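You operate a simulated robot arm through the tools that you are given. There is no shell and no other tool.

You run a simulated two-armed robot. Do the job below in one go: nothing can be reset, and whatever is moved stays where it is left.

Task
Put the battery pack on the top of the site box away on the top of the charging bench. Put the grey cube on top of the white hawk. Put the purple tin on the top of the sample bench away on the top shelf of the three-shelf rack. Stack the valve motor that says "R-52" from the site board shelf on top of the valve motor labelled "R-41". The order is free. Set down upright: battery pack, purple tin.

Only the result counts: the job must be done as asked and must still hold three seconds after the hand-in. Knocking over, shifting, dropping, spilling or breaking anything else fails it.

Robot
Two 6-joint arms with two-finger grippers on one trunk, on a base that moves. Base frame: it is fixed to the floor where the robot stands at the start and does not move with it; the origin is under the middle of the robot, x ahead of it, y to its left, z up; the surface under the hand at the start is at about z = 555. Lengths are in mm, angles in degrees, forces in N, time in s.
The left shoulder is at the start at [60, 143, 700], the right one opposite. With the tool pointing down near the work surface each hand reaches from about 320 to 720 mm from the robot's upright axis, wherever it stands, measured 20 degrees to its own side. Places, roughly: battery pack [500, 0, 500]; grey cube (3x3x3 cm) [-1400, 700, 800]; purple tin [-1500, 250, 750]; top of the charging bench (17x80 cm) [440, -1740, 900]; top shelf of the three-shelf rack (13x32 cm) [-940, -4420, 1200]; valve motor [-1000, 4000, 1000]; white hawk (20x20x13 cm) [-2200, 200, 800]. Payload 2.45 kg a hand.
The TCP of each hand is the grasp point between the finger pads, 26 mm short of the fingertips. In the tool frame z runs along the fingers and y along their closing line. The gripper opens to 96 mm; its body begins 69 mm behind the TCP.
Orientation is that of the tool frame in the base frame, as [roll, pitch, yaw] about the fixed x, y, z axes, in that order (R = Rz(yaw) Ry(pitch) Rx(roll)). With the fingers straight down and closing along the base's y, the tool's x points along the base's -x, its y along +y and its z along -z.

Tools
- The arms move only by the tool send_rows. It takes "left_targets", "right_targets" or both (then of equal length, played together; a hand with none holds still); each is a list of rows, each a list of 7 numbers: the shift along the tool's x, y, z in units of 500 mm (1.0 is 500 mm), then the turn, a rotation vector about the tool's x, y, z in units of 45 degrees (1.0 is 45 degrees), then the gripper command, from -1 (fully open) to 1 (shut), values between in proportion. In form: [[dx, dy, dz, rx, ry, rz, grip], ...]. A call has 1 to 20 rows; each row is the pose to reach, as a shift and turn from the pose commanded when the call began, along the tool's axes at that moment. A call with a number of a shift or a turn outside -1 to 1 is refused whole. A row lasts 0.2 s, in which the tool goes at most 50 mm and 8.6 degrees; a call with a longer step from one row to the next is refused whole, and so is a gripper value outside its range. Where a pose cannot be reached the arm comes as near as it can. A force on the tool above 40 N (or 10 N above the force at the start of the call, whichever is more), or a blocked arm, ends the call early, and 0.2 s more pass. The fingers move at their own pace (about 79.9 mm/s each) and stop on an object; they squeeze with about 20 N. The grip force told is the motor's: it shows also when the fingers shut on nothing. Time passes only in rows, and 0.2 s behind the last, so rows that repeat a pose let the fingers close. The reply holds the time, the measured pose of the TCP, the force on the tool along the base axes, the opening and the grip force, in the units named above and with some noise, with the torque about the TCP (base axes, N m) and any sound that the robot's microphone picked up.
- Cameras (640 x 400 px; columns grow to the right, rows downward): "scene" is now at [139.5, 13, 1303.4]; the picture's right is [0.14, -0.99, -0.00], its down [-0.73, -0.10, -0.67] and it looks along [0.67, 0.09, -0.74] (base axes); focal length 256 px, centre (320, 200). "left" rides on the left gripper at [82, -3, -98] in its tool frame; the picture's right is [0.04, 1.00, 0.00], its down [-0.73, 0.03, -0.68] and it looks along [-0.68, 0.03, 0.73] (tool axes); focal length 256 px, centre (320, 200). "right" rides on the right gripper at [82, 3, -98] in its tool frame; the picture's right is [-0.04, 1.00, 0.00], its down [-0.73, -0.03, -0.68] and it looks along [-0.68, -0.03, 0.73] (tool axes); focal length 256 px, centre (320, 200).
- capture(camera): a new picture of that camera. It takes no simulated time.
- raise_lower(by): slides the trunk up (or, below 0, down) by that many mm; the arms and the scene camera ride with it, the base frame stays. It gives what a move gives, with no picture.
- steer(legs): drives the robot by 1 to 6 legs, each [ahead, turn to the left] in mm and degrees, along the robot's own axes; the way and the turn of a leg run together, so that a leg with both is an arc; at most 1500 mm and 180 degrees a leg. The arms and the cameras ride along, it lands a little off, and it stops where it bumps. It gives what a move gives.
- pan_tilt(pan, tilt): turns the head with the scene camera to pan (to the left, within 86 degrees either way) and tilt (down, from -29 to 69), counted from straight ahead of the robot. It gives what a move gives.
- probe_pixels(camera, pixels): there is no depth. For up to 12 entries [column, row, z] of the newest picture of that camera ("zoom" is the newest enlarged one), the place [x, y] in the base frame at which the ray of that pixel passes the height z, good to about 2 mm. It takes no simulated time.
- zoom(camera, box): a new picture of the part [left, top, right, bottom] of that camera's present view, enlarged. It takes no simulated time.
- hand_in(): hands the job in; it is judged then, once.

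Leave the grippers open and the arms clear of the work at the hand-in unless told otherwise.

The tools are called after "Call:" as a command line: name --argument value ..., lists and objects as JSON in quotes. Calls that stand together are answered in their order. send_rows: Moves the arms, as the interface text tells. Its arguments: {"type":"object","properties":{"left_targets":{"type":"array","items":{"type":"array","items":{"type":"number"}}},"right_targets":{"type":"array","items":{"type":"array","items":{"type":"number"}}}},"required":[]} The other tools are called the same way: raise_lower (by) moves the trunk up or down; steer (legs) drives the base; pan_tilt (pan, tilt) turns the head that bears the scene camera; capture (camera) takes a picture; probe_pixels (camera, pixels) gives the place at which the rays of pixels pass given heights; zoom (camera, box) takes an enlarged picture of a part of a camera's view; hand_in () hands the job in.

At the start:

```text
time: 0.0
left_tool_pos: [517.8, 246.8, 820.4]
left_orientation: [-179.9, -0.1, 180.0]
left_contact_force: [0.0, 0.2, 0.8]
left_wrist_torque: [0.02, -0.03, -0.01]
left_gripper_width: 96.2
left_grip_force: 0.1
right_tool_pos: [420.0, -125.1, 775.4]
right_orientation: [180.0, 0.1, -179.9]
right_contact_force: [0.1, -0.4, 0.9]
right_wrist_torque: [-0.03, -0.01, -0.03]
right_gripper_width: 96.0
right_grip_force: 0.0
trunk travel left (down, up): [-325.0, 265.0]
robot x, y, heading: [-0.2, -0.2, 0.3]
head pan, tilt (commanded): [7.9, 47.6]
```

scene: 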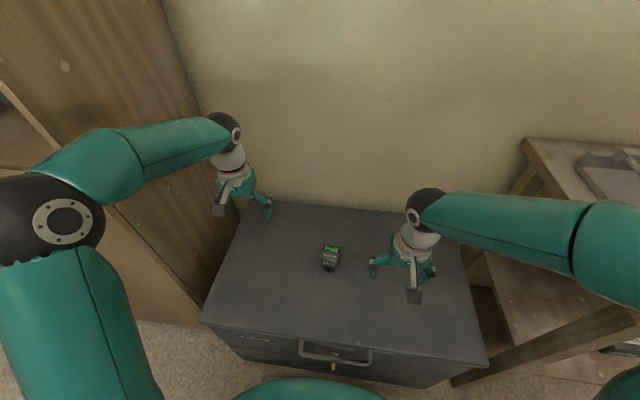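
right: 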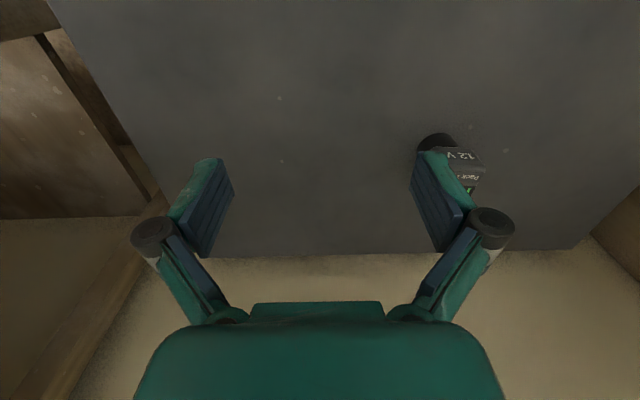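
left: 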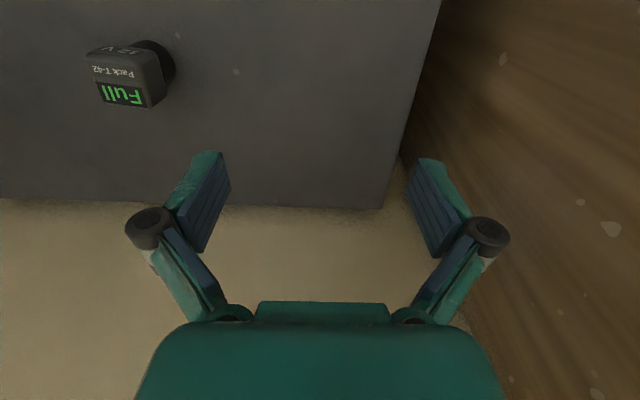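

I see the battery pack near (331, 257) in the scene picture, on the grey site box. I'll zoom in on it to get its place and shape.

Call:
zoom --camera "scene" --box '[280, 220, 380, 290]'

Call:
zoom --camera "left" --box '[60, 20, 220, 120]'

Call:
probe_pixels --camera "scene" --pixels '[[331, 270, 555], [331, 246, 600], [202, 322, 555], [488, 365, 555], [275, 202, 555], [450, 215, 555]]'

```text
5.71 times, centred on (330, 255) of scene
```

zoom: 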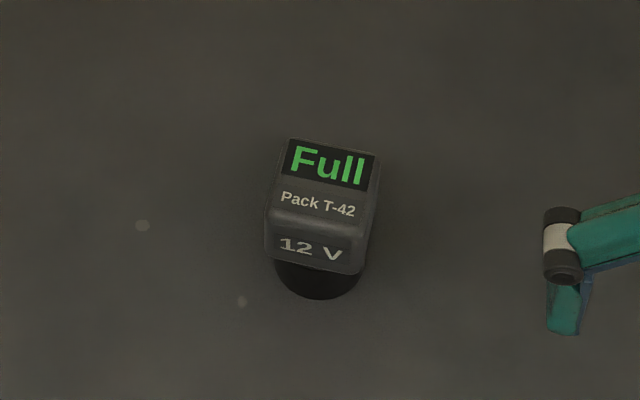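

```text
4.00 times, centred on (140, 70) of left
```

zoom: 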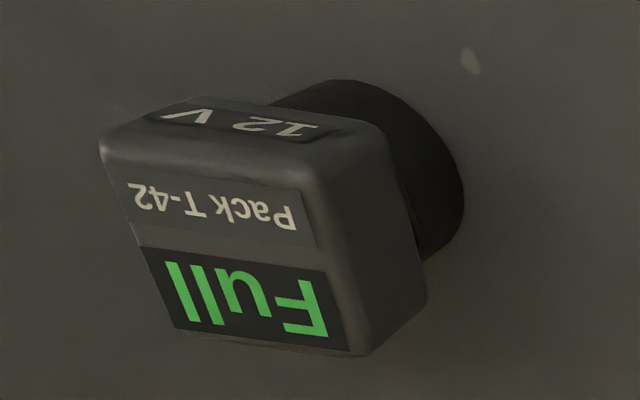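

```text
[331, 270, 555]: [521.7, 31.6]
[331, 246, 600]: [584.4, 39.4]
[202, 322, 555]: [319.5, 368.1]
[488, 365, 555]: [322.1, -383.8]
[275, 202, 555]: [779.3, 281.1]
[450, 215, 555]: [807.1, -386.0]
```

Next I probe the same label corners from both cameras at several heights, to find the height of the pack's top.

Call:
probe_pixels --camera "scene" --pixels '[[324.4, 244.5, 580], [324.4, 244.5, 600], [324.4, 244.5, 620], [324.4, 244.5, 640], [339.6, 247.6, 580], [339.6, 247.6, 600], [339.6, 247.6, 620], [339.6, 247.6, 640], [330, 272.4, 540], [330, 272.4, 555], [322, 266, 555], [338, 267, 555]]'

Call:
probe_pixels --camera "left" --pixels '[[147.5, 108, 580], [147.5, 108, 600], [147.5, 108, 620], [147.5, 108, 640], [103.75, 102, 580], [103.75, 102, 600], [103.75, 102, 620], [103.75, 102, 640], [175.5, 68, 540], [175.5, 68, 555], [147, 40, 555], [167, 135, 555]]'

```text
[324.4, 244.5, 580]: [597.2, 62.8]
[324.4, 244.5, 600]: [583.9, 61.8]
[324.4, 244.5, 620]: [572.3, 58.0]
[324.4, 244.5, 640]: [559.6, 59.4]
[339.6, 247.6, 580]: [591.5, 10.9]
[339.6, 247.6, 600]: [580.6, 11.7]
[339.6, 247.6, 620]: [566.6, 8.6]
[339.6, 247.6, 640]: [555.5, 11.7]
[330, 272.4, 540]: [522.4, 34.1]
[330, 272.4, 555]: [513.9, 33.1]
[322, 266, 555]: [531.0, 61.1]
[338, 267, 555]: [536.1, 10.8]
```

```text
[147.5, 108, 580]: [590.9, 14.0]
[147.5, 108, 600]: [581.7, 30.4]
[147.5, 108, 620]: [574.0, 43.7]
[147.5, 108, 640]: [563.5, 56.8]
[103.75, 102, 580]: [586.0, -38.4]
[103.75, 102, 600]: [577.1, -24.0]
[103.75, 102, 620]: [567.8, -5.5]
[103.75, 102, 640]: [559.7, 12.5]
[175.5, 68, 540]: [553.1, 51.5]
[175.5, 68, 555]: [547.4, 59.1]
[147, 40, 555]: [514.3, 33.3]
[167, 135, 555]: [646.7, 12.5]
```

Both cameras agree: the pack's top is at z≈640 and its foot on the box at z=555, centred near (540, 35). Before touching anything I look around with the head.

Call:
pan_tilt --pan -80 --tilt 15

Call:
capture --camera "scene"

Call:
pan_tilt --pan -35 --tilt 20

Call:
capture --camera "scene"

Call:
pan_tilt --pan 80 --tilt 15

Call:
capture --camera "scene"

```text
time: 1.6
left_tool_pos: [517.6, 247.8, 820.8]
left_orientation: [-179.9, 0.0, 180.0]
left_contact_force: [0.3, -0.2, -0.4]
left_wrist_torque: [0.0, -0.02, 0.03]
left_gripper_width: 96.0
left_grip_force: 0.1
right_tool_pos: [420.4, -124.4, 776.2]
right_orientation: [-180.0, 0.0, -180.0]
right_contact_force: [0.3, 0.5, 0.6]
right_wrist_torque: [-0.01, -0.02, 0.02]
right_gripper_width: 95.9
right_grip_force: 0.1
trunk travel left (down, up): [-325.0, 265.0]
robot x, y, heading: [0.6, 0.4, 0.0]
head pan, tilt (commanded): [-80.0, 15.0]
```

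```text
taken
```

scene: 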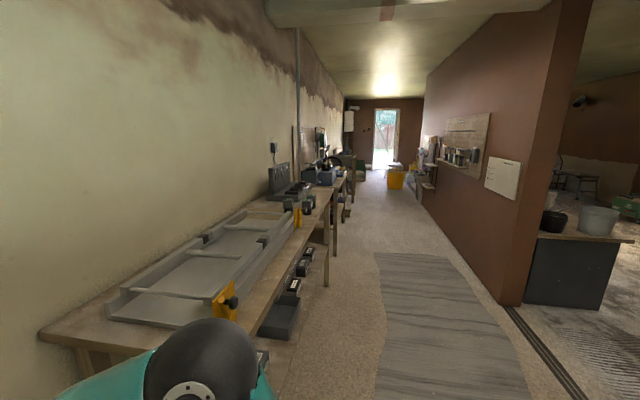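

```text
time: 2.7
left_tool_pos: [517.3, 247.7, 820.0]
left_orientation: [-179.9, 0.0, -179.9]
left_contact_force: [0.1, -0.1, 0.3]
left_wrist_torque: [0.03, 0.0, -0.04]
left_gripper_width: 95.8
left_grip_force: 0.1
right_tool_pos: [420.4, -125.2, 774.9]
right_orientation: [180.0, 0.0, -180.0]
right_contact_force: [0.2, 0.1, -0.4]
right_wrist_torque: [-0.01, 0.01, -0.03]
right_gripper_width: 96.2
right_grip_force: 0.1
trunk travel left (down, up): [-325.0, 265.0]
robot x, y, heading: [-2.3, -2.0, 0.1]
head pan, tilt (commanded): [-35.0, 20.0]
```

```text
taken
```

scene: 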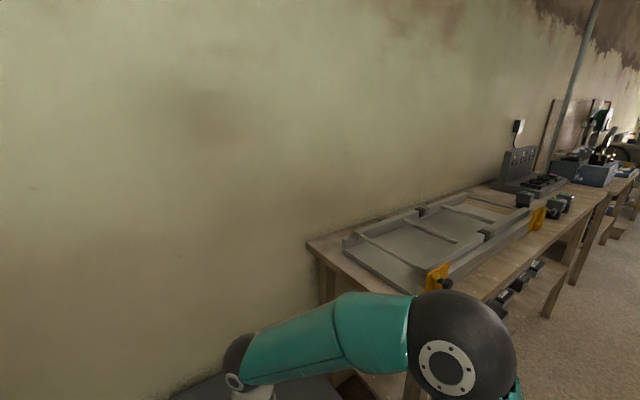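

```text
time: 4.7
left_tool_pos: [519.7, 248.3, 821.4]
left_orientation: [-179.9, -0.1, -179.9]
left_contact_force: [0.4, 0.1, 0.3]
left_wrist_torque: [0.0, -0.03, 0.0]
left_gripper_width: 95.9
left_grip_force: 0.1
right_tool_pos: [421.4, -123.8, 774.4]
right_orientation: [179.9, 0.0, -180.0]
right_contact_force: [-0.5, 0.0, -0.3]
right_wrist_torque: [0.03, -0.05, -0.01]
right_gripper_width: 95.8
right_grip_force: 0.2
trunk travel left (down, up): [-325.0, 265.0]
robot x, y, heading: [-1.7, 1.3, -0.0]
head pan, tilt (commanded): [80.0, 15.0]
```

```text
taken
```

scene: 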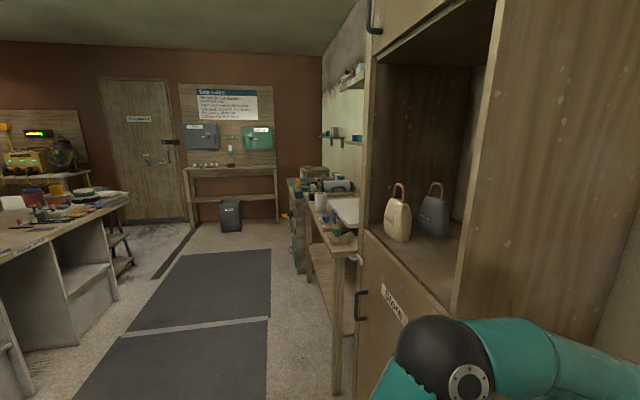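

I read a corridor: the long bench runs along the right (the charging bench), and there's a cupboard and the site board at the far left. I turn the head back to the pack and measure the front edge of its head.

Call:
pan_tilt --pan 0 --tilt 50

Call:
zoom --camera "scene" --box '[260, 180, 380, 255]'

```text
time: 6.2
left_tool_pos: [517.9, 246.8, 820.4]
left_orientation: [-179.8, -0.1, 180.0]
left_contact_force: [-0.1, -0.3, -0.4]
left_wrist_torque: [0.03, 0.02, -0.01]
left_gripper_width: 96.3
left_grip_force: 0.0
right_tool_pos: [421.2, -124.5, 775.5]
right_orientation: [180.0, 0.0, 180.0]
right_contact_force: [0.6, 0.3, 0.2]
right_wrist_torque: [-0.01, 0.02, 0.03]
right_gripper_width: 95.9
right_grip_force: 0.1
trunk travel left (down, up): [-325.0, 265.0]
robot x, y, heading: [-1.1, 2.4, 0.1]
head pan, tilt (commanded): [0.0, 50.0]
```

```text
5.33 times, centred on (320, 218) of scene
```

zoom: 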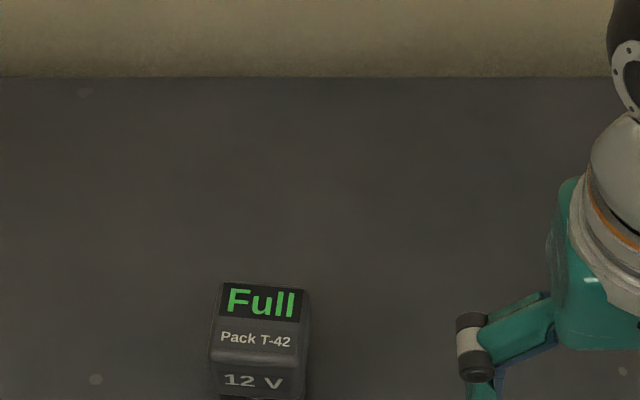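

The head's top front edge is at about row 352, and the back edge at row 284. I probe these in the zoom.

Call:
probe_pixels --camera "zoom" --pixels '[[222, 284, 641], [305, 291, 641], [213, 352, 641], [297, 358, 641], [211, 350, 630], [211, 395, 595], [211, 395, 600], [298, 399, 600], [256, 365, 635], [256, 395, 600]]'

Call:
capture --camera "left"

```text
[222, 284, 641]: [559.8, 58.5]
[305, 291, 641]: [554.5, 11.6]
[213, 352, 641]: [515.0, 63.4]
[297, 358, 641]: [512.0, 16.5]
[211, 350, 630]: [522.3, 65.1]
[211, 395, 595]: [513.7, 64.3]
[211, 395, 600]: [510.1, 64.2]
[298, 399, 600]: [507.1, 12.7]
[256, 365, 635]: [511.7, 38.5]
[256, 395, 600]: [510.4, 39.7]
```

```text
taken
```

left: 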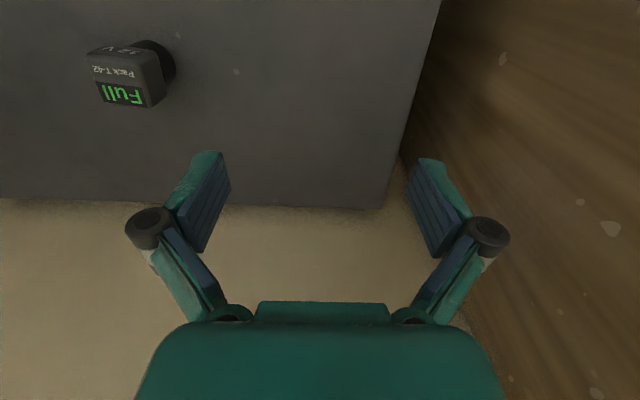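

The pack's head is about 47 mm square, centred at (535, 37), z from about 597 to 641, turned about -5°. I move the right hand above it, with a small turn to match, and look through its camera.

Call:
send_rows --right_targets '[[-0.046, 0.065, 0, 0, 0, 0.03, -1], [-0.092, 0.13, 0, 0, 0, 0.06, -1], [-0.138, 0.194, 0, 0, 0, 0.09, -1], [-0.184, 0.259, 0, 0, 0, 0.11, -1], [-0.229, 0.323, 0, 0, 0, 0.11, -1], [-0.229, 0.323, 0.07, 0, 0, 0.11, -1]]'

Call:
capture --camera "right"

Call:
capture --camera "scene"

```text
time: 7.6
left_tool_pos: [519.7, 248.2, 819.8]
left_orientation: [-179.9, -0.2, 180.0]
left_contact_force: [-0.2, -0.4, 0.5]
left_wrist_torque: [0.02, -0.02, -0.02]
left_gripper_width: 96.0
left_grip_force: 0.0
right_tool_pos: [536.6, 39.9, 740.4]
right_orientation: [-180.0, -0.1, 175.0]
right_contact_force: [0.0, 0.5, 0.0]
right_wrist_torque: [-0.02, 0.0, 0.03]
right_gripper_width: 95.9
right_grip_force: 0.2
trunk travel left (down, up): [-325.0, 265.0]
robot x, y, heading: [3.1, -0.2, -0.0]
head pan, tilt (commanded): [0.0, 50.0]
```

```text
taken
```

right: 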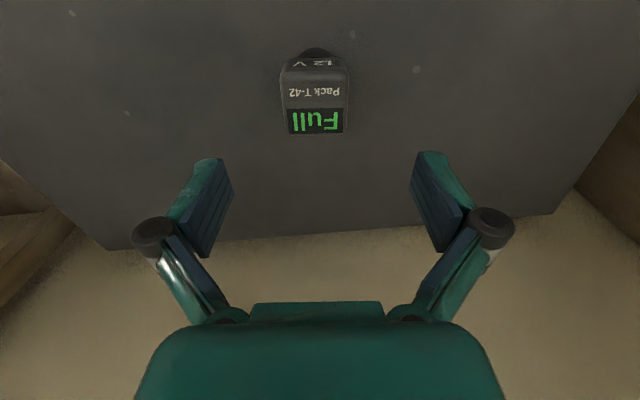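

```text
taken
```

scene: 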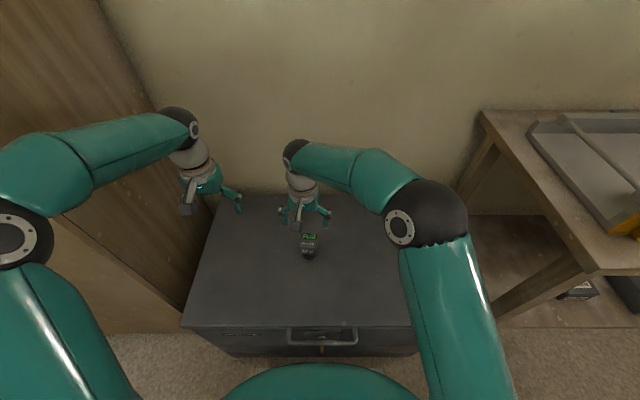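

The pack is aligned between the fingers (columns 283–348). I check its place through the right camera before going down.

Call:
probe_pixels --camera "right" --pixels '[[289, 134, 641], [346, 132, 641], [283, 70, 641], [348, 68, 641], [316, 48, 555]]'

```text
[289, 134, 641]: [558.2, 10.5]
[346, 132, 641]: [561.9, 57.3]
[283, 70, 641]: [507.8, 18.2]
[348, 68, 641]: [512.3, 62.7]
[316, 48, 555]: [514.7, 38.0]
```

It agrees: centre (535, 37). I go straight down 123 mm and close the fingers.

Call:
send_rows --right_targets '[[0, -0.003, 0.06, 0, 0, 0, -1], [0, -0.003, 0.12, 0, 0, 0, -1], [0, -0.003, 0.18, 0, 0, 0, -1], [0, -0.003, 0.22, 0, 0, 0, -1], [0, -0.003, 0.246, 0, 0, 0, -1], [0, -0.003, 0.246, 0, 0, 0, 1], [0, -0.003, 0.246, 0, 0, 0, 1], [0, -0.003, 0.246, 0, 0, 0, 1], [0, -0.003, 0.246, 0, 0, 0, 1]]'

Call:
capture --camera "right"

```text
time: 9.6
left_tool_pos: [519.2, 247.0, 819.7]
left_orientation: [-180.0, -0.1, -179.9]
left_contact_force: [-0.2, 0.7, 0.6]
left_wrist_torque: [-0.02, -0.03, 0.01]
left_gripper_width: 96.1
left_grip_force: 0.0
right_tool_pos: [534.3, 36.0, 616.6]
right_orientation: [180.0, 0.0, 175.1]
right_contact_force: [0.3, -0.2, 0.0]
right_wrist_torque: [0.02, -0.02, -0.03]
right_gripper_width: 53.9
right_grip_force: 20.1
trunk travel left (down, up): [-325.0, 265.0]
robot x, y, heading: [-1.4, 1.5, -0.2]
head pan, tilt (commanded): [0.0, 50.0]
```

```text
taken
```

right: 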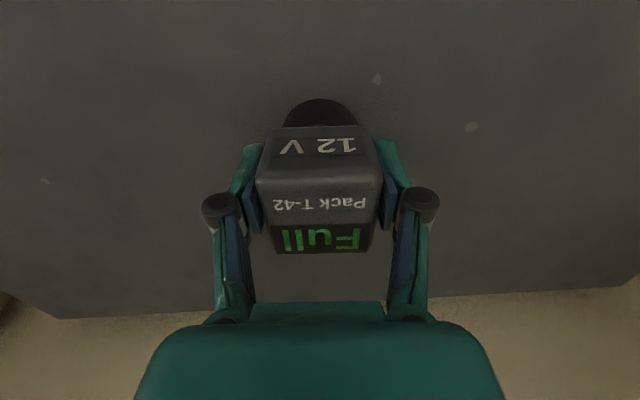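

The pads hold the pack (53.9 mm, 20 N). I lift it 200 mm and draw the right hand back toward the robot.

Call:
send_rows --right_targets '[[0, 0, -0.04, 0, 0, 0, 1], [0, 0, -0.08, 0, 0, 0, 1], [0, 0, -0.15, 0, 0, 0, 1], [0, 0, -0.22, 0, 0, 0, 1], [0, 0, -0.3, 0, 0, 0, 1], [0, 0, -0.38, 0, 0, 0, 1], [0, 0, -0.44, 0, 0, 0, 1]]'

Call:
capture --camera "right"

Call:
capture --camera "scene"

```text
time: 11.2
left_tool_pos: [519.8, 248.1, 819.7]
left_orientation: [-179.9, -0.1, -179.9]
left_contact_force: [0.5, 0.2, -0.6]
left_wrist_torque: [0.02, 0.01, 0.01]
left_gripper_width: 96.0
left_grip_force: 0.1
right_tool_pos: [535.1, 36.1, 837.9]
right_orientation: [-179.9, -0.1, 175.1]
right_contact_force: [-0.1, 0.9, -2.9]
right_wrist_torque: [0.0, 0.02, -0.04]
right_gripper_width: 53.7
right_grip_force: 19.6
trunk travel left (down, up): [-325.0, 265.0]
robot x, y, heading: [-0.8, 2.2, 0.1]
head pan, tilt (commanded): [0.0, 50.0]
```

```text
taken
```

right: 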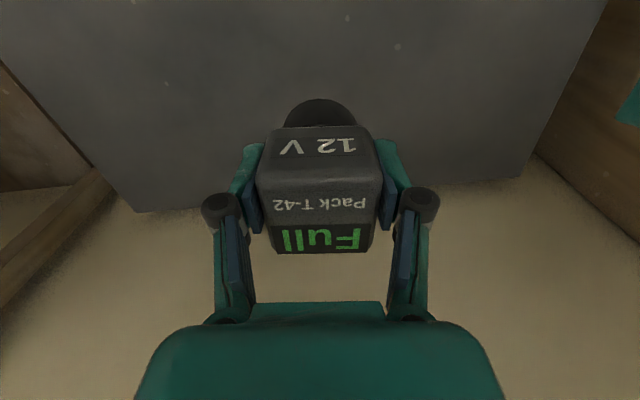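

```text
taken
```

scene: 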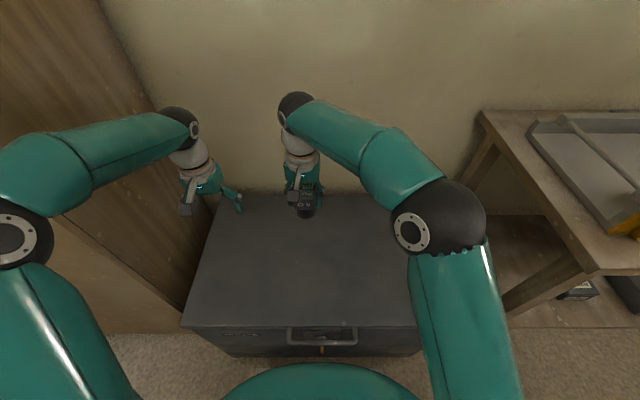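

The pack came up cleanly. I draw both hands in close for driving.

Call:
send_rows --right_targets '[[0.054, -0.053, 0, 0, 0, -0.015, 1], [0.108, -0.107, 0, 0, 0, -0.03, 1], [0.162, -0.16, 0, 0, 0, -0.045, 1], [0.216, -0.214, 0, 0, 0, -0.06, 1], [0.27, -0.267, 0, 0, 0, -0.075, 1], [0.325, -0.32, 0, 0, 0, -0.09, 1], [0.379, -0.374, 0, 0, 0, -0.11, 1]]' --left_targets '[[0.05, -0.022, 0, 0, 0, 0, -1], [0.1, -0.044, 0, 0, 0, 0, -1], [0.15, -0.066, 0, 0, 0, 0, -1], [0.2, -0.088, 0, 0, 0, 0, -1], [0.25, -0.11, 0, 0, 0, 0, -1], [0.3, -0.132, 0, 0, 0, 0, -1], [0.356, -0.155, 0, 0, 0, 0, -1]]'

Call:
pan_tilt --pan -80 --tilt 30

Call:
capture --camera "scene"

Call:
probe_pixels --camera "scene" --pixels '[[320, 200, 0], [400, 100, 0], [520, 200, 0], [300, 100, 850]]'

```text
time: 12.8
left_tool_pos: [340.5, 168.9, 822.0]
left_orientation: [-179.9, -0.1, 180.0]
left_contact_force: [0.9, -0.6, 0.9]
left_wrist_torque: [0.01, -0.04, -0.02]
left_gripper_width: 95.9
left_grip_force: 0.1
right_tool_pos: [329.2, -133.9, 837.3]
right_orientation: [179.8, -0.1, 180.0]
right_contact_force: [0.4, 0.1, -3.4]
right_wrist_torque: [-0.02, 0.0, -0.02]
right_gripper_width: 53.9
right_grip_force: 19.8
trunk travel left (down, up): [-325.0, 265.0]
robot x, y, heading: [-0.4, 1.4, -0.2]
head pan, tilt (commanded): [0.0, 50.0]
```

```text
time: 14.3
left_tool_pos: [342.7, 169.6, 820.4]
left_orientation: [-179.8, -0.1, 179.9]
left_contact_force: [-0.2, -0.2, -0.5]
left_wrist_torque: [0.04, 0.0, 0.01]
left_gripper_width: 95.9
left_grip_force: 0.0
right_tool_pos: [329.7, -133.2, 836.9]
right_orientation: [-179.9, 0.0, -180.0]
right_contact_force: [-0.5, -0.4, -3.3]
right_wrist_torque: [0.05, 0.03, -0.03]
right_gripper_width: 53.8
right_grip_force: 20.0
trunk travel left (down, up): [-325.0, 265.0]
robot x, y, heading: [3.2, 0.5, 0.1]
head pan, tilt (commanded): [-80.0, 30.0]
```

```text
taken
```

scene: 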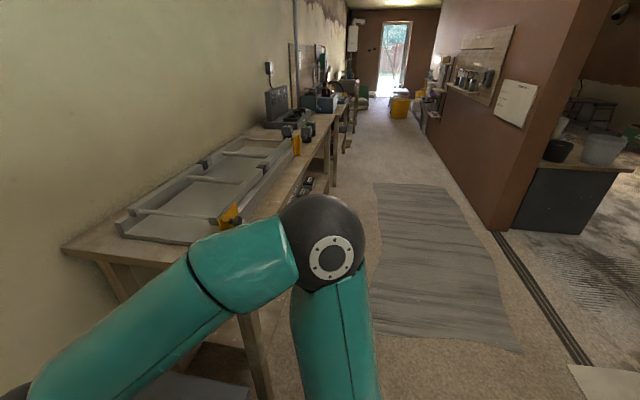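

```text
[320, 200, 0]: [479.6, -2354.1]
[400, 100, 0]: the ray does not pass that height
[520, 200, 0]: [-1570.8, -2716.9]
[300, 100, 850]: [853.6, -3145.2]
```

Call:
probe_pixels --camera "scene" --pixels '[[492, 230, 0], [512, 231, 0], [375, 184, 0], [375, 335, 0], [522, 352, 0], [450, 185, 0], [66, 247, 860], [242, 243, 860], [330, 115, 860], [270, 400, 0], [430, 130, 0], [335, 185, 0]]'

Call:
zoom --camera "scene" --box '[220, 30, 460, 180]'

```text
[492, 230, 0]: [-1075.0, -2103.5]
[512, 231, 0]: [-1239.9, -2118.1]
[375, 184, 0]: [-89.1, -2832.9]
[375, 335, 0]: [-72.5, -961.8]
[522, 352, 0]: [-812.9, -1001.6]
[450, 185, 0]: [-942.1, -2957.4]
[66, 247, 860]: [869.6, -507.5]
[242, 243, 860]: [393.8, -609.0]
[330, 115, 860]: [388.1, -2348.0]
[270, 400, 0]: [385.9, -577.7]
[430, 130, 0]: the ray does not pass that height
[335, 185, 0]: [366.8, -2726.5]
```

```text
2.67 times, centred on (340, 105) of scene
```

zoom: 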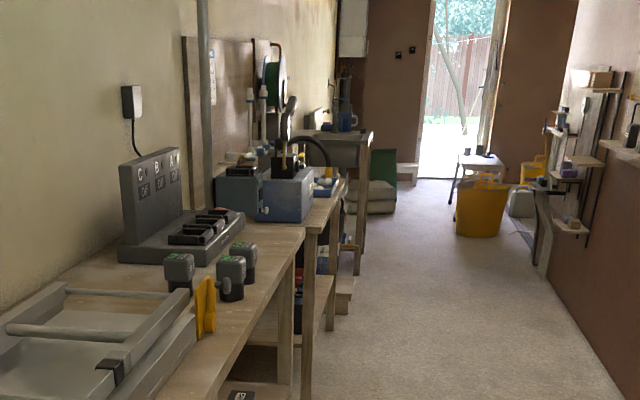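

The bench's front edge is at about x=390 and the corridor between it and the brown wall (x≈-1075) is clear. I raise the trunk 150 mm, back off 200 mm, turn right and drive along to the charger's place, then turn back to face the bench.

Call:
raise_lower --by 150

Call:
steer --legs '[[-200, 0], [0, -90], [870, 0], [870, 0], [0, 90]]'

Call:
pan_tilt --pan 0 --tilt 35

Call:
capture --camera "scene"

```text
time: 16.1
left_tool_pos: [342.3, 169.0, 971.1]
left_orientation: [-179.9, -0.1, -180.0]
left_contact_force: [0.3, -0.2, -0.8]
left_wrist_torque: [-0.01, 0.01, 0.0]
left_gripper_width: 96.1
left_grip_force: 0.1
right_tool_pos: [330.1, -132.8, 987.2]
right_orientation: [180.0, -0.1, 180.0]
right_contact_force: [-0.3, 0.0, -2.8]
right_wrist_torque: [0.01, 0.02, 0.01]
right_gripper_width: 53.7
right_grip_force: 19.8
trunk travel left (down, up): [-475.0, 115.0]
robot x, y, heading: [-1.8, 3.6, -0.1]
head pan, tilt (commanded): [-80.0, 30.0]
```

```text
time: 21.5
left_tool_pos: [1.6, -329.2, 971.5]
left_orientation: [180.0, -0.2, 95.6]
left_contact_force: [-0.4, -0.1, 0.2]
left_wrist_torque: [0.02, -0.06, -0.01]
left_gripper_width: 96.0
left_grip_force: 0.0
right_tool_pos: [-301.5, -348.6, 988.5]
right_orientation: [179.9, 0.0, 95.7]
right_contact_force: [-0.3, -0.4, -2.8]
right_wrist_torque: [0.03, -0.01, -0.04]
right_gripper_width: 53.9
right_grip_force: 20.6
trunk travel left (down, up): [-475.0, 115.0]
robot x, y, heading: [-155.7, 3.9, -85.3]
head pan, tilt (commanded): [-80.0, 30.0]
stopped in leg 2: the robot was blocked; the commanded pose is now the measured one
```

```text
time: 23.1
left_tool_pos: [2.9, -329.5, 971.3]
left_orientation: [-179.9, -0.1, 95.7]
left_contact_force: [0.8, -0.8, -0.1]
left_wrist_torque: [0.02, -0.04, 0.01]
left_gripper_width: 96.0
left_grip_force: 0.0
right_tool_pos: [-299.3, -347.1, 987.8]
right_orientation: [180.0, 0.0, 95.7]
right_contact_force: [0.8, 0.4, -3.1]
right_wrist_torque: [0.04, 0.04, 0.0]
right_gripper_width: 53.9
right_grip_force: 20.1
trunk travel left (down, up): [-475.0, 115.0]
robot x, y, heading: [-155.6, 3.0, -85.3]
head pan, tilt (commanded): [0.0, 35.0]
```

```text
taken
```

scene: 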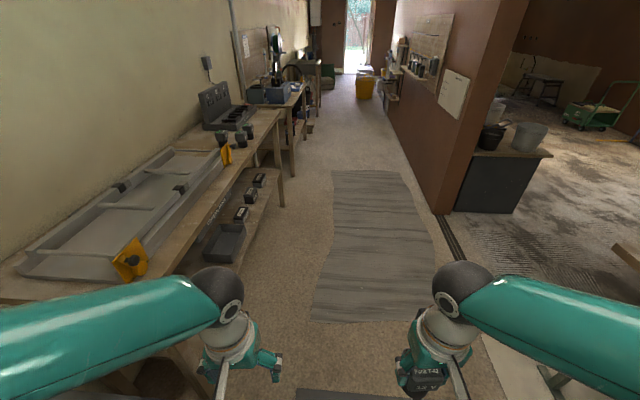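

The drive stopped near the end of the turn, heading -85°: something blocked it. I look around the robot at both sides before moving.

Call:
pan_tilt --pan 85 --tilt 50

Call:
capture --camera "scene"

Call:
pan_tilt --pan -85 --tilt 40

Call:
capture --camera "scene"

```text
time: 24.6
left_tool_pos: [3.0, -328.7, 972.2]
left_orientation: [-179.9, -0.1, 95.7]
left_contact_force: [-0.9, 0.9, 0.0]
left_wrist_torque: [-0.01, 0.0, 0.0]
left_gripper_width: 96.0
left_grip_force: 0.1
right_tool_pos: [-298.7, -347.4, 987.6]
right_orientation: [-180.0, 0.0, 95.6]
right_contact_force: [-0.2, 0.0, -3.2]
right_wrist_torque: [0.02, 0.01, -0.02]
right_gripper_width: 53.9
right_grip_force: 20.0
trunk travel left (down, up): [-475.0, 115.0]
robot x, y, heading: [-157.0, -1.9, -85.3]
head pan, tilt (commanded): [85.0, 50.0]
```

```text
taken
```

scene: 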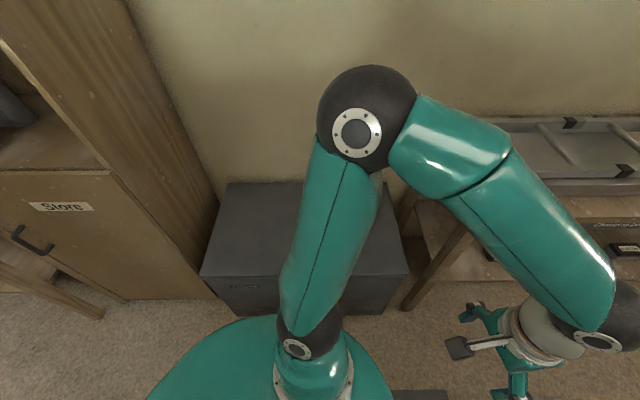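

```text
time: 27.2
left_tool_pos: [3.6, -328.8, 971.6]
left_orientation: [-179.9, -0.1, 95.7]
left_contact_force: [0.9, 0.5, -0.2]
left_wrist_torque: [0.02, 0.0, 0.03]
left_gripper_width: 96.0
left_grip_force: 0.0
right_tool_pos: [-299.2, -347.8, 988.2]
right_orientation: [-180.0, 0.0, 95.7]
right_contact_force: [-0.6, -0.1, -3.6]
right_wrist_torque: [0.05, 0.03, 0.0]
right_gripper_width: 53.7
right_grip_force: 19.8
trunk travel left (down, up): [-475.0, 115.0]
robot x, y, heading: [-155.1, 2.1, -85.2]
head pan, tilt (commanded): [-85.0, 40.0]
```

```text
taken
```

scene: 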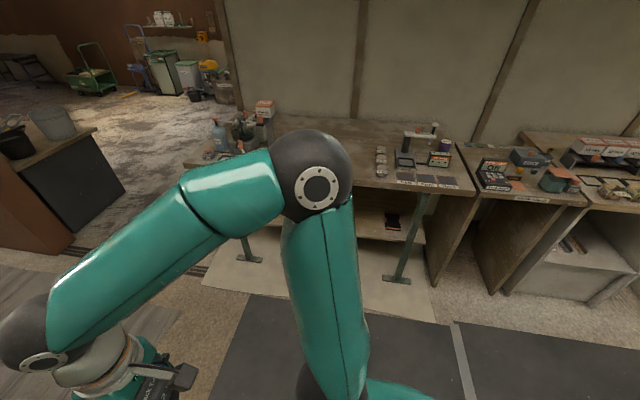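

The left elbow hangs out over the site box and the right elbow toward the sample bench; the floor ahead is clear. I drive a little ahead to get free of whatever is behind, then finish the turn.

Call:
steer --legs '[[200, 0], [0, -8]]'

Call:
pan_tilt --pan 0 --tilt 35

Call:
capture --camera "scene"

```text
time: 29.5
left_tool_pos: [-24.9, -548.4, 972.1]
left_orientation: [-179.9, 0.0, 88.0]
left_contact_force: [0.4, 0.1, 0.6]
left_wrist_torque: [0.01, -0.01, 0.0]
left_gripper_width: 96.1
left_grip_force: 0.0
right_tool_pos: [-327.9, -526.2, 989.0]
right_orientation: [180.0, 0.0, 88.0]
right_contact_force: [-0.2, 0.1, -3.5]
right_wrist_torque: [0.03, 0.0, 0.02]
right_gripper_width: 54.0
right_grip_force: 19.9
trunk travel left (down, up): [-475.0, 115.0]
robot x, y, heading: [-139.3, -200.7, -93.3]
head pan, tilt (commanded): [-85.0, 40.0]
```

```text
time: 31.1
left_tool_pos: [-25.0, -547.2, 971.6]
left_orientation: [-179.9, 0.0, 88.0]
left_contact_force: [0.0, 0.0, -1.1]
left_wrist_torque: [0.03, -0.02, -0.01]
left_gripper_width: 95.8
left_grip_force: 0.0
right_tool_pos: [-327.8, -526.8, 989.3]
right_orientation: [-180.0, 0.0, 88.2]
right_contact_force: [-0.8, -0.4, -3.8]
right_wrist_torque: [-0.01, -0.04, -0.01]
right_gripper_width: 54.0
right_grip_force: 20.1
trunk travel left (down, up): [-475.0, 115.0]
robot x, y, heading: [-133.3, -200.2, -93.0]
head pan, tilt (commanded): [0.0, 35.0]
```

```text
taken
```

scene: 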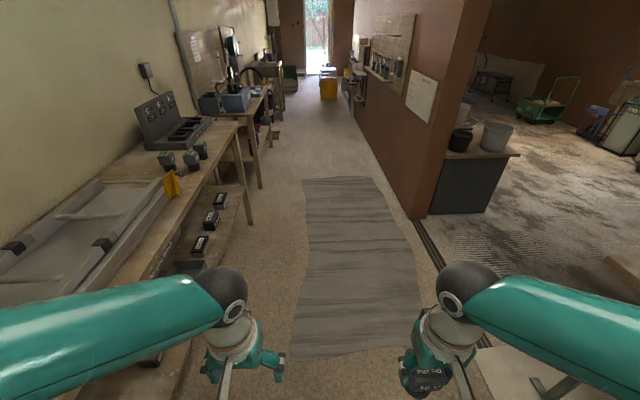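

The robot is free now, at (-135, -200), heading -93°. The corridor ahead is clear; I drive 1540 mm along and turn to face the bench.

Call:
steer --legs '[[770, 0], [770, 0], [0, 93]]'

Call:
capture --camera "scene"

```text
time: 42.9
left_tool_pos: [144.6, -1673.8, 972.4]
left_orientation: [-179.8, -0.1, 172.1]
left_contact_force: [0.8, 0.3, -0.4]
left_wrist_torque: [0.0, 0.0, 0.0]
left_gripper_width: 96.1
left_grip_force: 0.0
right_tool_pos: [91.5, -1973.0, 988.7]
right_orientation: [180.0, -0.2, 172.2]
right_contact_force: [0.1, 1.1, -2.9]
right_wrist_torque: [-0.04, 0.05, 0.02]
right_gripper_width: 53.9
right_grip_force: 20.4
trunk travel left (down, up): [-475.0, 115.0]
robot x, y, heading: [-221.8, -1792.7, -7.7]
head pan, tilt (commanded): [0.0, 35.0]
stopped in leg 3: the robot was blocked; the commanded pose is now the measured one
```

```text
taken
```

scene: 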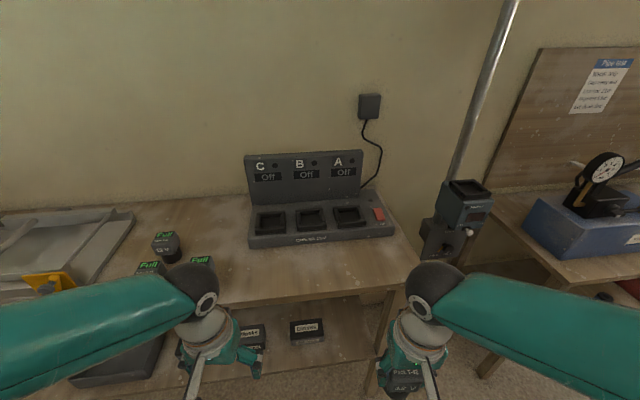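

It stopped again a few degrees short (heading -7.7°), but in the right place: I see the charger with bays C, B, A ahead and three packs on its left. I correct the heading with a small turn.

Call:
steer --legs '[[0, 7.7]]'

Call:
pan_tilt --pan 0 --tilt 45

Call:
capture --camera "scene"

Call:
capture --camera "right"

Call:
capture --camera "left"

```text
time: 44.0
left_tool_pos: [125.4, -1628.5, 972.3]
left_orientation: [-180.0, 0.0, 179.7]
left_contact_force: [0.3, 0.1, 0.4]
left_wrist_torque: [-0.01, 0.0, 0.01]
left_gripper_width: 96.1
left_grip_force: 0.1
right_tool_pos: [112.4, -1931.0, 990.4]
right_orientation: [179.9, -0.1, 179.8]
right_contact_force: [-0.5, 0.6, -2.6]
right_wrist_torque: [0.03, -0.03, 0.01]
right_gripper_width: 53.8
right_grip_force: 19.9
trunk travel left (down, up): [-475.0, 115.0]
robot x, y, heading: [-221.0, -1800.8, -0.1]
head pan, tilt (commanded): [0.0, 35.0]
```

```text
time: 44.7
left_tool_pos: [125.6, -1627.2, 974.4]
left_orientation: [-179.9, -0.1, 179.7]
left_contact_force: [-0.2, -0.1, 0.1]
left_wrist_torque: [0.0, -0.03, -0.02]
left_gripper_width: 95.8
left_grip_force: 0.1
right_tool_pos: [113.4, -1931.5, 990.6]
right_orientation: [180.0, -0.1, 179.7]
right_contact_force: [0.9, -0.1, -2.8]
right_wrist_torque: [0.0, 0.03, 0.02]
right_gripper_width: 53.9
right_grip_force: 19.6
trunk travel left (down, up): [-475.0, 115.0]
robot x, y, heading: [-222.4, -1792.1, 0.0]
head pan, tilt (commanded): [0.0, 45.0]
```

```text
taken
```

scene: 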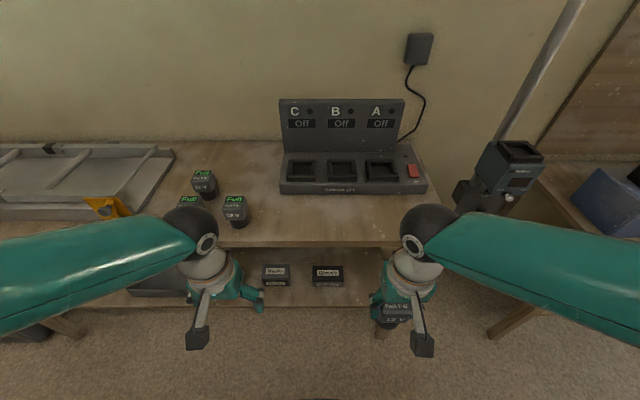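

```text
taken
```

right: 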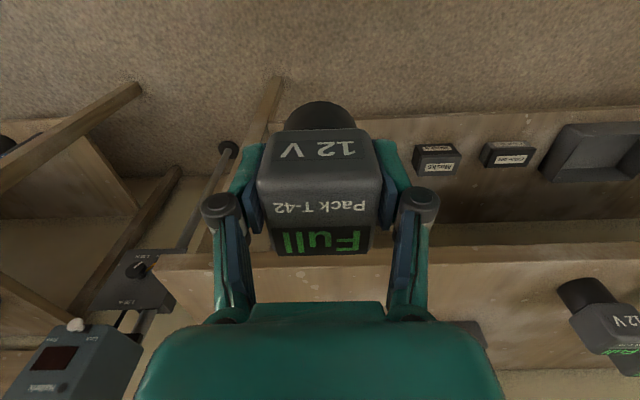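

```text
taken
```

left: 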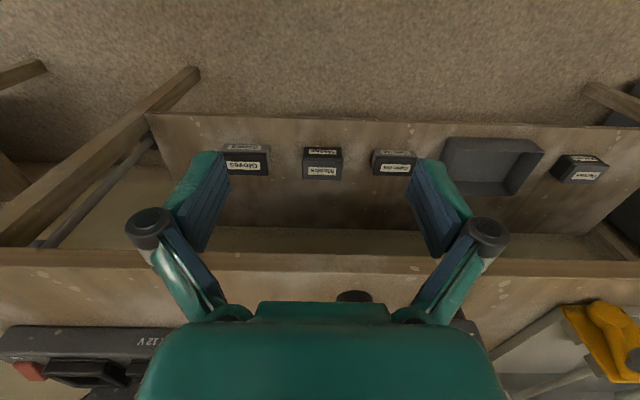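

I find the bench height by probing its front edge from the three cameras.

Call:
probe_pixels --camera "scene" --pixels '[[330, 239, 840], [330, 239, 860], [330, 239, 880], [330, 239, 900], [238, 228, 860], [238, 228, 840], [206, 199, 860], [280, 192, 860], [427, 192, 860]]'

Call:
probe_pixels --camera "right" --pixels '[[500, 247, 840], [500, 247, 860], [500, 247, 880], [500, 247, 900], [158, 255, 860], [575, 315, 860]]'

Call:
zoom --camera "scene" --box '[160, 130, 440, 305]'

```text
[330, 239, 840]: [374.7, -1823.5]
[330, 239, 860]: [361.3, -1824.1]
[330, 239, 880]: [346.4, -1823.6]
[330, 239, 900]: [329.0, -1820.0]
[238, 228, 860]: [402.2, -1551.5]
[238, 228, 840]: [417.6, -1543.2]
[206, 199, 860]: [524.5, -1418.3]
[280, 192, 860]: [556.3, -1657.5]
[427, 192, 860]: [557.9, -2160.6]
```

```text
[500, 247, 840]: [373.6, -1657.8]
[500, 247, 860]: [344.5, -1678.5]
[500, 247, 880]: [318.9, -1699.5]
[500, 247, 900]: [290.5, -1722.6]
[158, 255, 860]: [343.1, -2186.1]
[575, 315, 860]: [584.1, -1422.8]
```

```text
2.29 times, centred on (300, 218) of scene
```

zoom: 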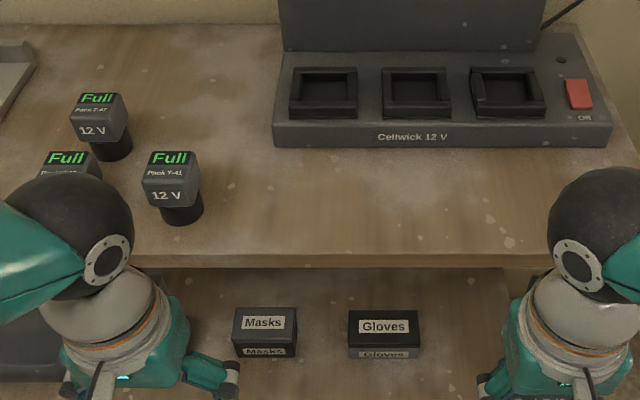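

The bench top is at about z=840 with its front edge at x≈374; the strip in front of the charger (front at x≈570) is free. I drive 180 mm closer and look again from the new pose.

Call:
steer --legs '[[180, 0]]'

Call:
capture --camera "right"

Call:
capture --camera "scene"

```text
time: 46.2
left_tool_pos: [305.7, -1628.5, 972.3]
left_orientation: [-179.8, -0.2, 179.6]
left_contact_force: [0.0, -0.2, -0.1]
left_wrist_torque: [0.0, 0.02, 0.02]
left_gripper_width: 95.7
left_grip_force: 0.1
right_tool_pos: [292.6, -1931.9, 990.1]
right_orientation: [-180.0, -0.2, 179.6]
right_contact_force: [1.2, 0.4, -2.8]
right_wrist_torque: [0.0, 0.07, 0.02]
right_gripper_width: 53.8
right_grip_force: 20.5
trunk travel left (down, up): [-475.0, 115.0]
robot x, y, heading: [-43.1, -1794.9, -0.4]
head pan, tilt (commanded): [0.0, 45.0]
```

```text
taken
```

right: 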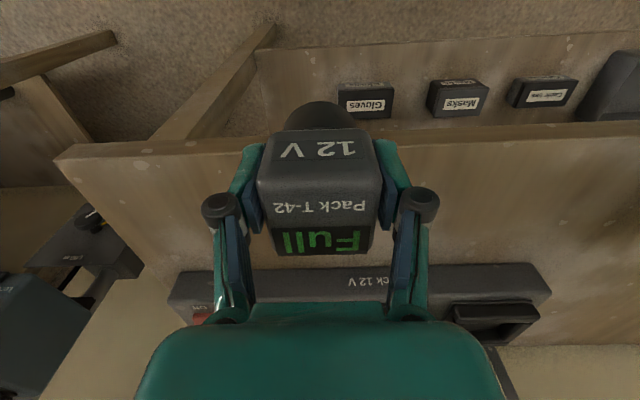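

```text
taken
```

scene: 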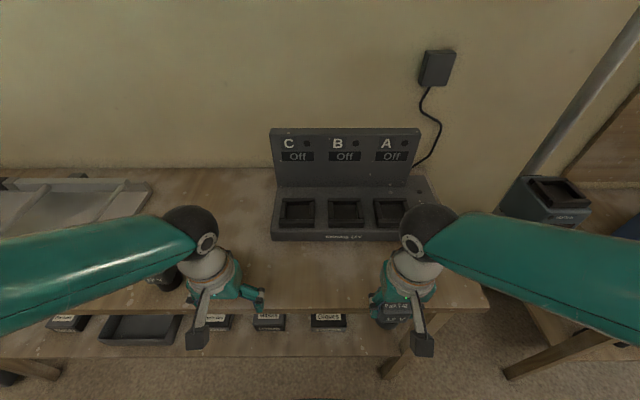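

I repeat the front-edge probe from here, and the charger's front foot as well.

Call:
zoom --camera "scene" --box '[240, 180, 480, 330]'

Call:
zoom --camera "right" --box '[380, 60, 640, 330]'

```text
2.67 times, centred on (360, 255) of scene
```

zoom: 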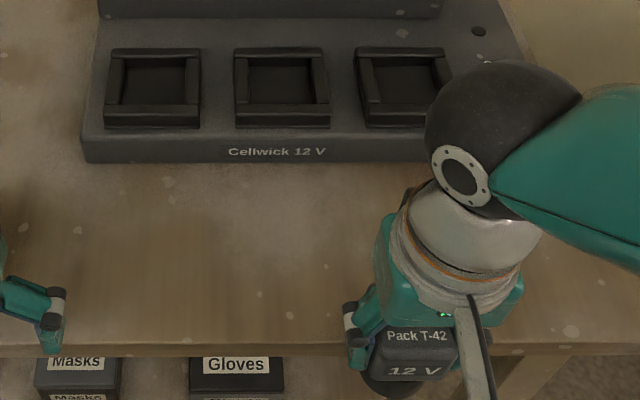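

```text
1.48 times, centred on (510, 195) of right
```

zoom: 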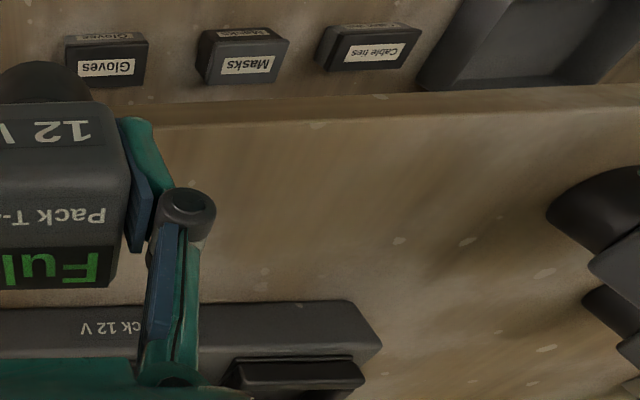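

Call:
probe_pixels --camera "scene" --pixels '[[315, 309.4, 830], [315, 309.4, 840], [315, 309.4, 850], [315, 309.4, 860], [272, 241, 840]]'

Call:
probe_pixels --camera "right" --pixels '[[496.5, 142.3, 830], [496.5, 142.3, 840], [496.5, 142.3, 850], [496.5, 142.3, 860], [530, 266, 840], [530, 266, 860]]'

```text
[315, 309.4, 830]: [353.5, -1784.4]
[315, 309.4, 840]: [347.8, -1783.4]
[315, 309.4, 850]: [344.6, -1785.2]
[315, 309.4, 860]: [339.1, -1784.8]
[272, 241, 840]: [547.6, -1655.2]
```

```text
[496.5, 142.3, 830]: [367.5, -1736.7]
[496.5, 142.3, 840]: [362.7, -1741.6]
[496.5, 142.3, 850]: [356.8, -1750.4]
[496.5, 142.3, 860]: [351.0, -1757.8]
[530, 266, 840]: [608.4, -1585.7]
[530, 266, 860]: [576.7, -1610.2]
```

The viewing angle makes the height uncertain (840–865), so I'll feel for the bench by force. I first move the right hand over the free strip at about (452, -1840) and down to z≈935.

Call:
send_rows --right_targets '[[-0.064, 0.037, 0, 0, 0, 0, 1], [-0.128, 0.074, 0, 0, 0, 0, 1], [-0.192, 0.11, 0, 0, 0, 0, 1], [-0.256, 0.147, 0, 0, 0, 0, 1], [-0.318, 0.184, 0, 0, 0, 0, 1], [-0.318, 0.184, 0.06, 0, 0, 0, 1], [-0.318, 0.184, 0.11, 0, 0, 0, 1]]'

Call:
capture --camera "right"

Call:
capture --camera "scene"

```text
time: 47.8
left_tool_pos: [303.1, -1629.5, 974.9]
left_orientation: [-179.8, 0.0, 179.6]
left_contact_force: [-0.5, -0.1, -0.6]
left_wrist_torque: [-0.02, 0.0, 0.0]
left_gripper_width: 96.0
left_grip_force: 0.0
right_tool_pos: [449.5, -1840.6, 937.5]
right_orientation: [180.0, 0.1, 179.4]
right_contact_force: [-2.6, -0.3, 20.5]
right_wrist_torque: [-0.15, -0.03, -0.07]
right_gripper_width: 53.2
right_grip_force: 20.0
trunk travel left (down, up): [-475.0, 115.0]
robot x, y, heading: [-42.8, -1799.8, -0.1]
head pan, tilt (commanded): [0.0, 45.0]
```

```text
taken
```

right: 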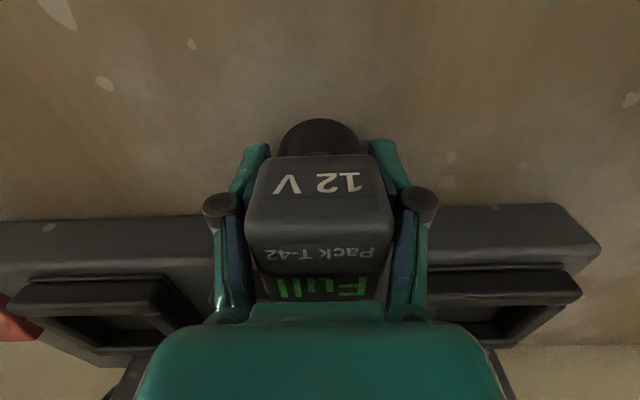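

```text
taken
```

scene: 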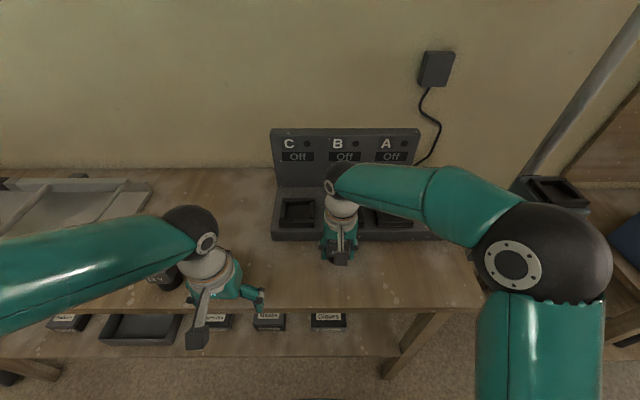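

The force reads 20 N upward at TCP z≈937: the pack's foot has already met the bench, which is higher than I judged (about 885), and the pack slid up a little in the pads. I check closely that it stands upright and clear of the charger.

Call:
zoom --camera "right" --box '[200, 90, 440, 320]'

Call:
zoom --camera "left" --box '[0, 150, 320, 400]'

Call:
zoom --camera "scene" --box '[240, 170, 440, 300]'

```text
1.74 times, centred on (320, 205) of right
```

zoom: 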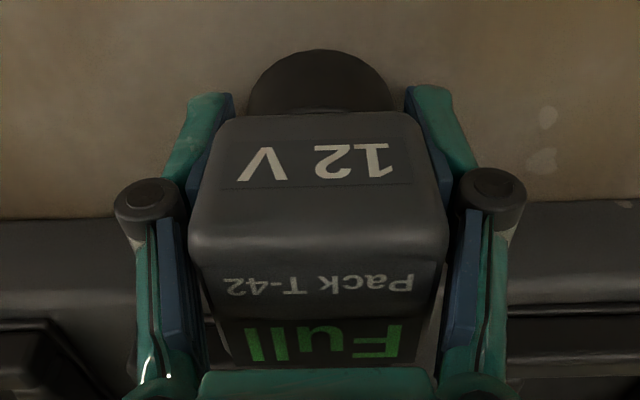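

```text
1.60 times, centred on (160, 275) of left
```

zoom: 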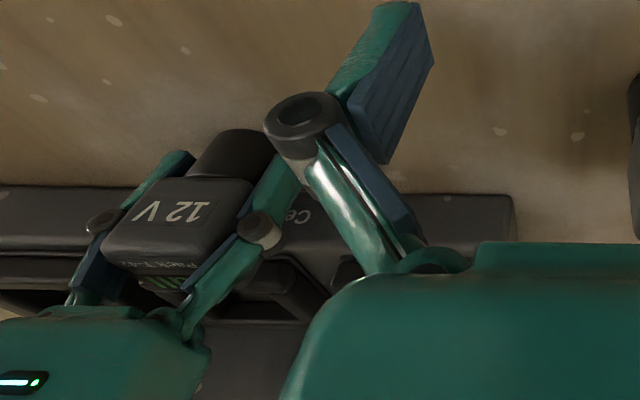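

```text
3.08 times, centred on (340, 235) of scene
```

zoom: 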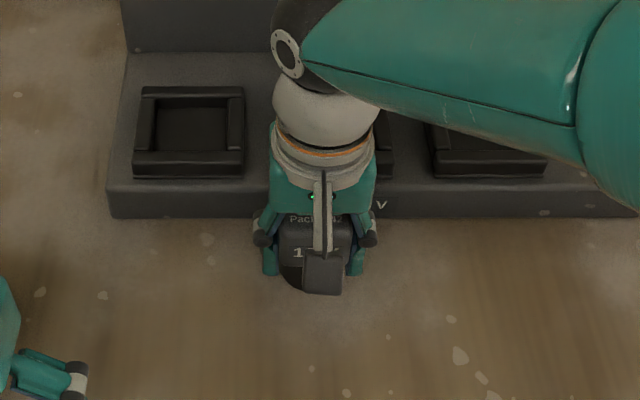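

From the picture geometry the pack slid up about 25 mm without tilting, so the bench top is at z≈900 and the pack stands on it, upright and clear of the charger. I unload the arm by 2.5 mm, open the fingers and lift straight up.

Call:
send_rows --right_targets '[[0, 0, -0.005, 0, 0, 0, 1], [0, 0, -0.005, 0, 0, 0, 1], [0, 0, -0.005, 0, 0, 0, 0.4], [0, 0, -0.005, 0, 0, 0, -0.2], [0, 0, -0.005, 0, 0, 0, -1], [0, 0, -0.005, 0, 0, 0, -1], [0, 0, -0.005, 0, 0, 0, -1]]'

Call:
zoom --camera "right" --box '[160, 50, 480, 300]'

```text
time: 49.4
left_tool_pos: [304.6, -1628.6, 973.8]
left_orientation: [-179.9, -0.1, 179.7]
left_contact_force: [0.8, 0.5, 0.0]
left_wrist_torque: [-0.02, -0.01, 0.0]
left_gripper_width: 96.0
left_grip_force: 0.1
right_tool_pos: [451.0, -1840.9, 938.7]
right_orientation: [180.0, -0.1, 179.6]
right_contact_force: [0.7, -0.5, 0.1]
right_wrist_torque: [-0.01, 0.04, -0.01]
right_gripper_width: 95.8
right_grip_force: 0.0
trunk travel left (down, up): [-475.0, 115.0]
robot x, y, heading: [-45.8, -1797.3, -0.3]
head pan, tilt (commanded): [0.0, 45.0]
```

```text
1.60 times, centred on (320, 175) of right
```

zoom: 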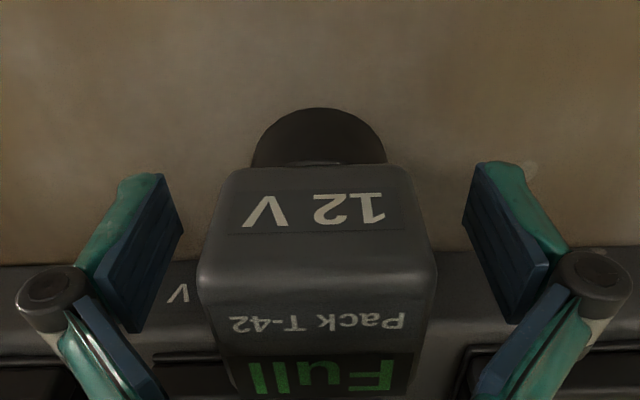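

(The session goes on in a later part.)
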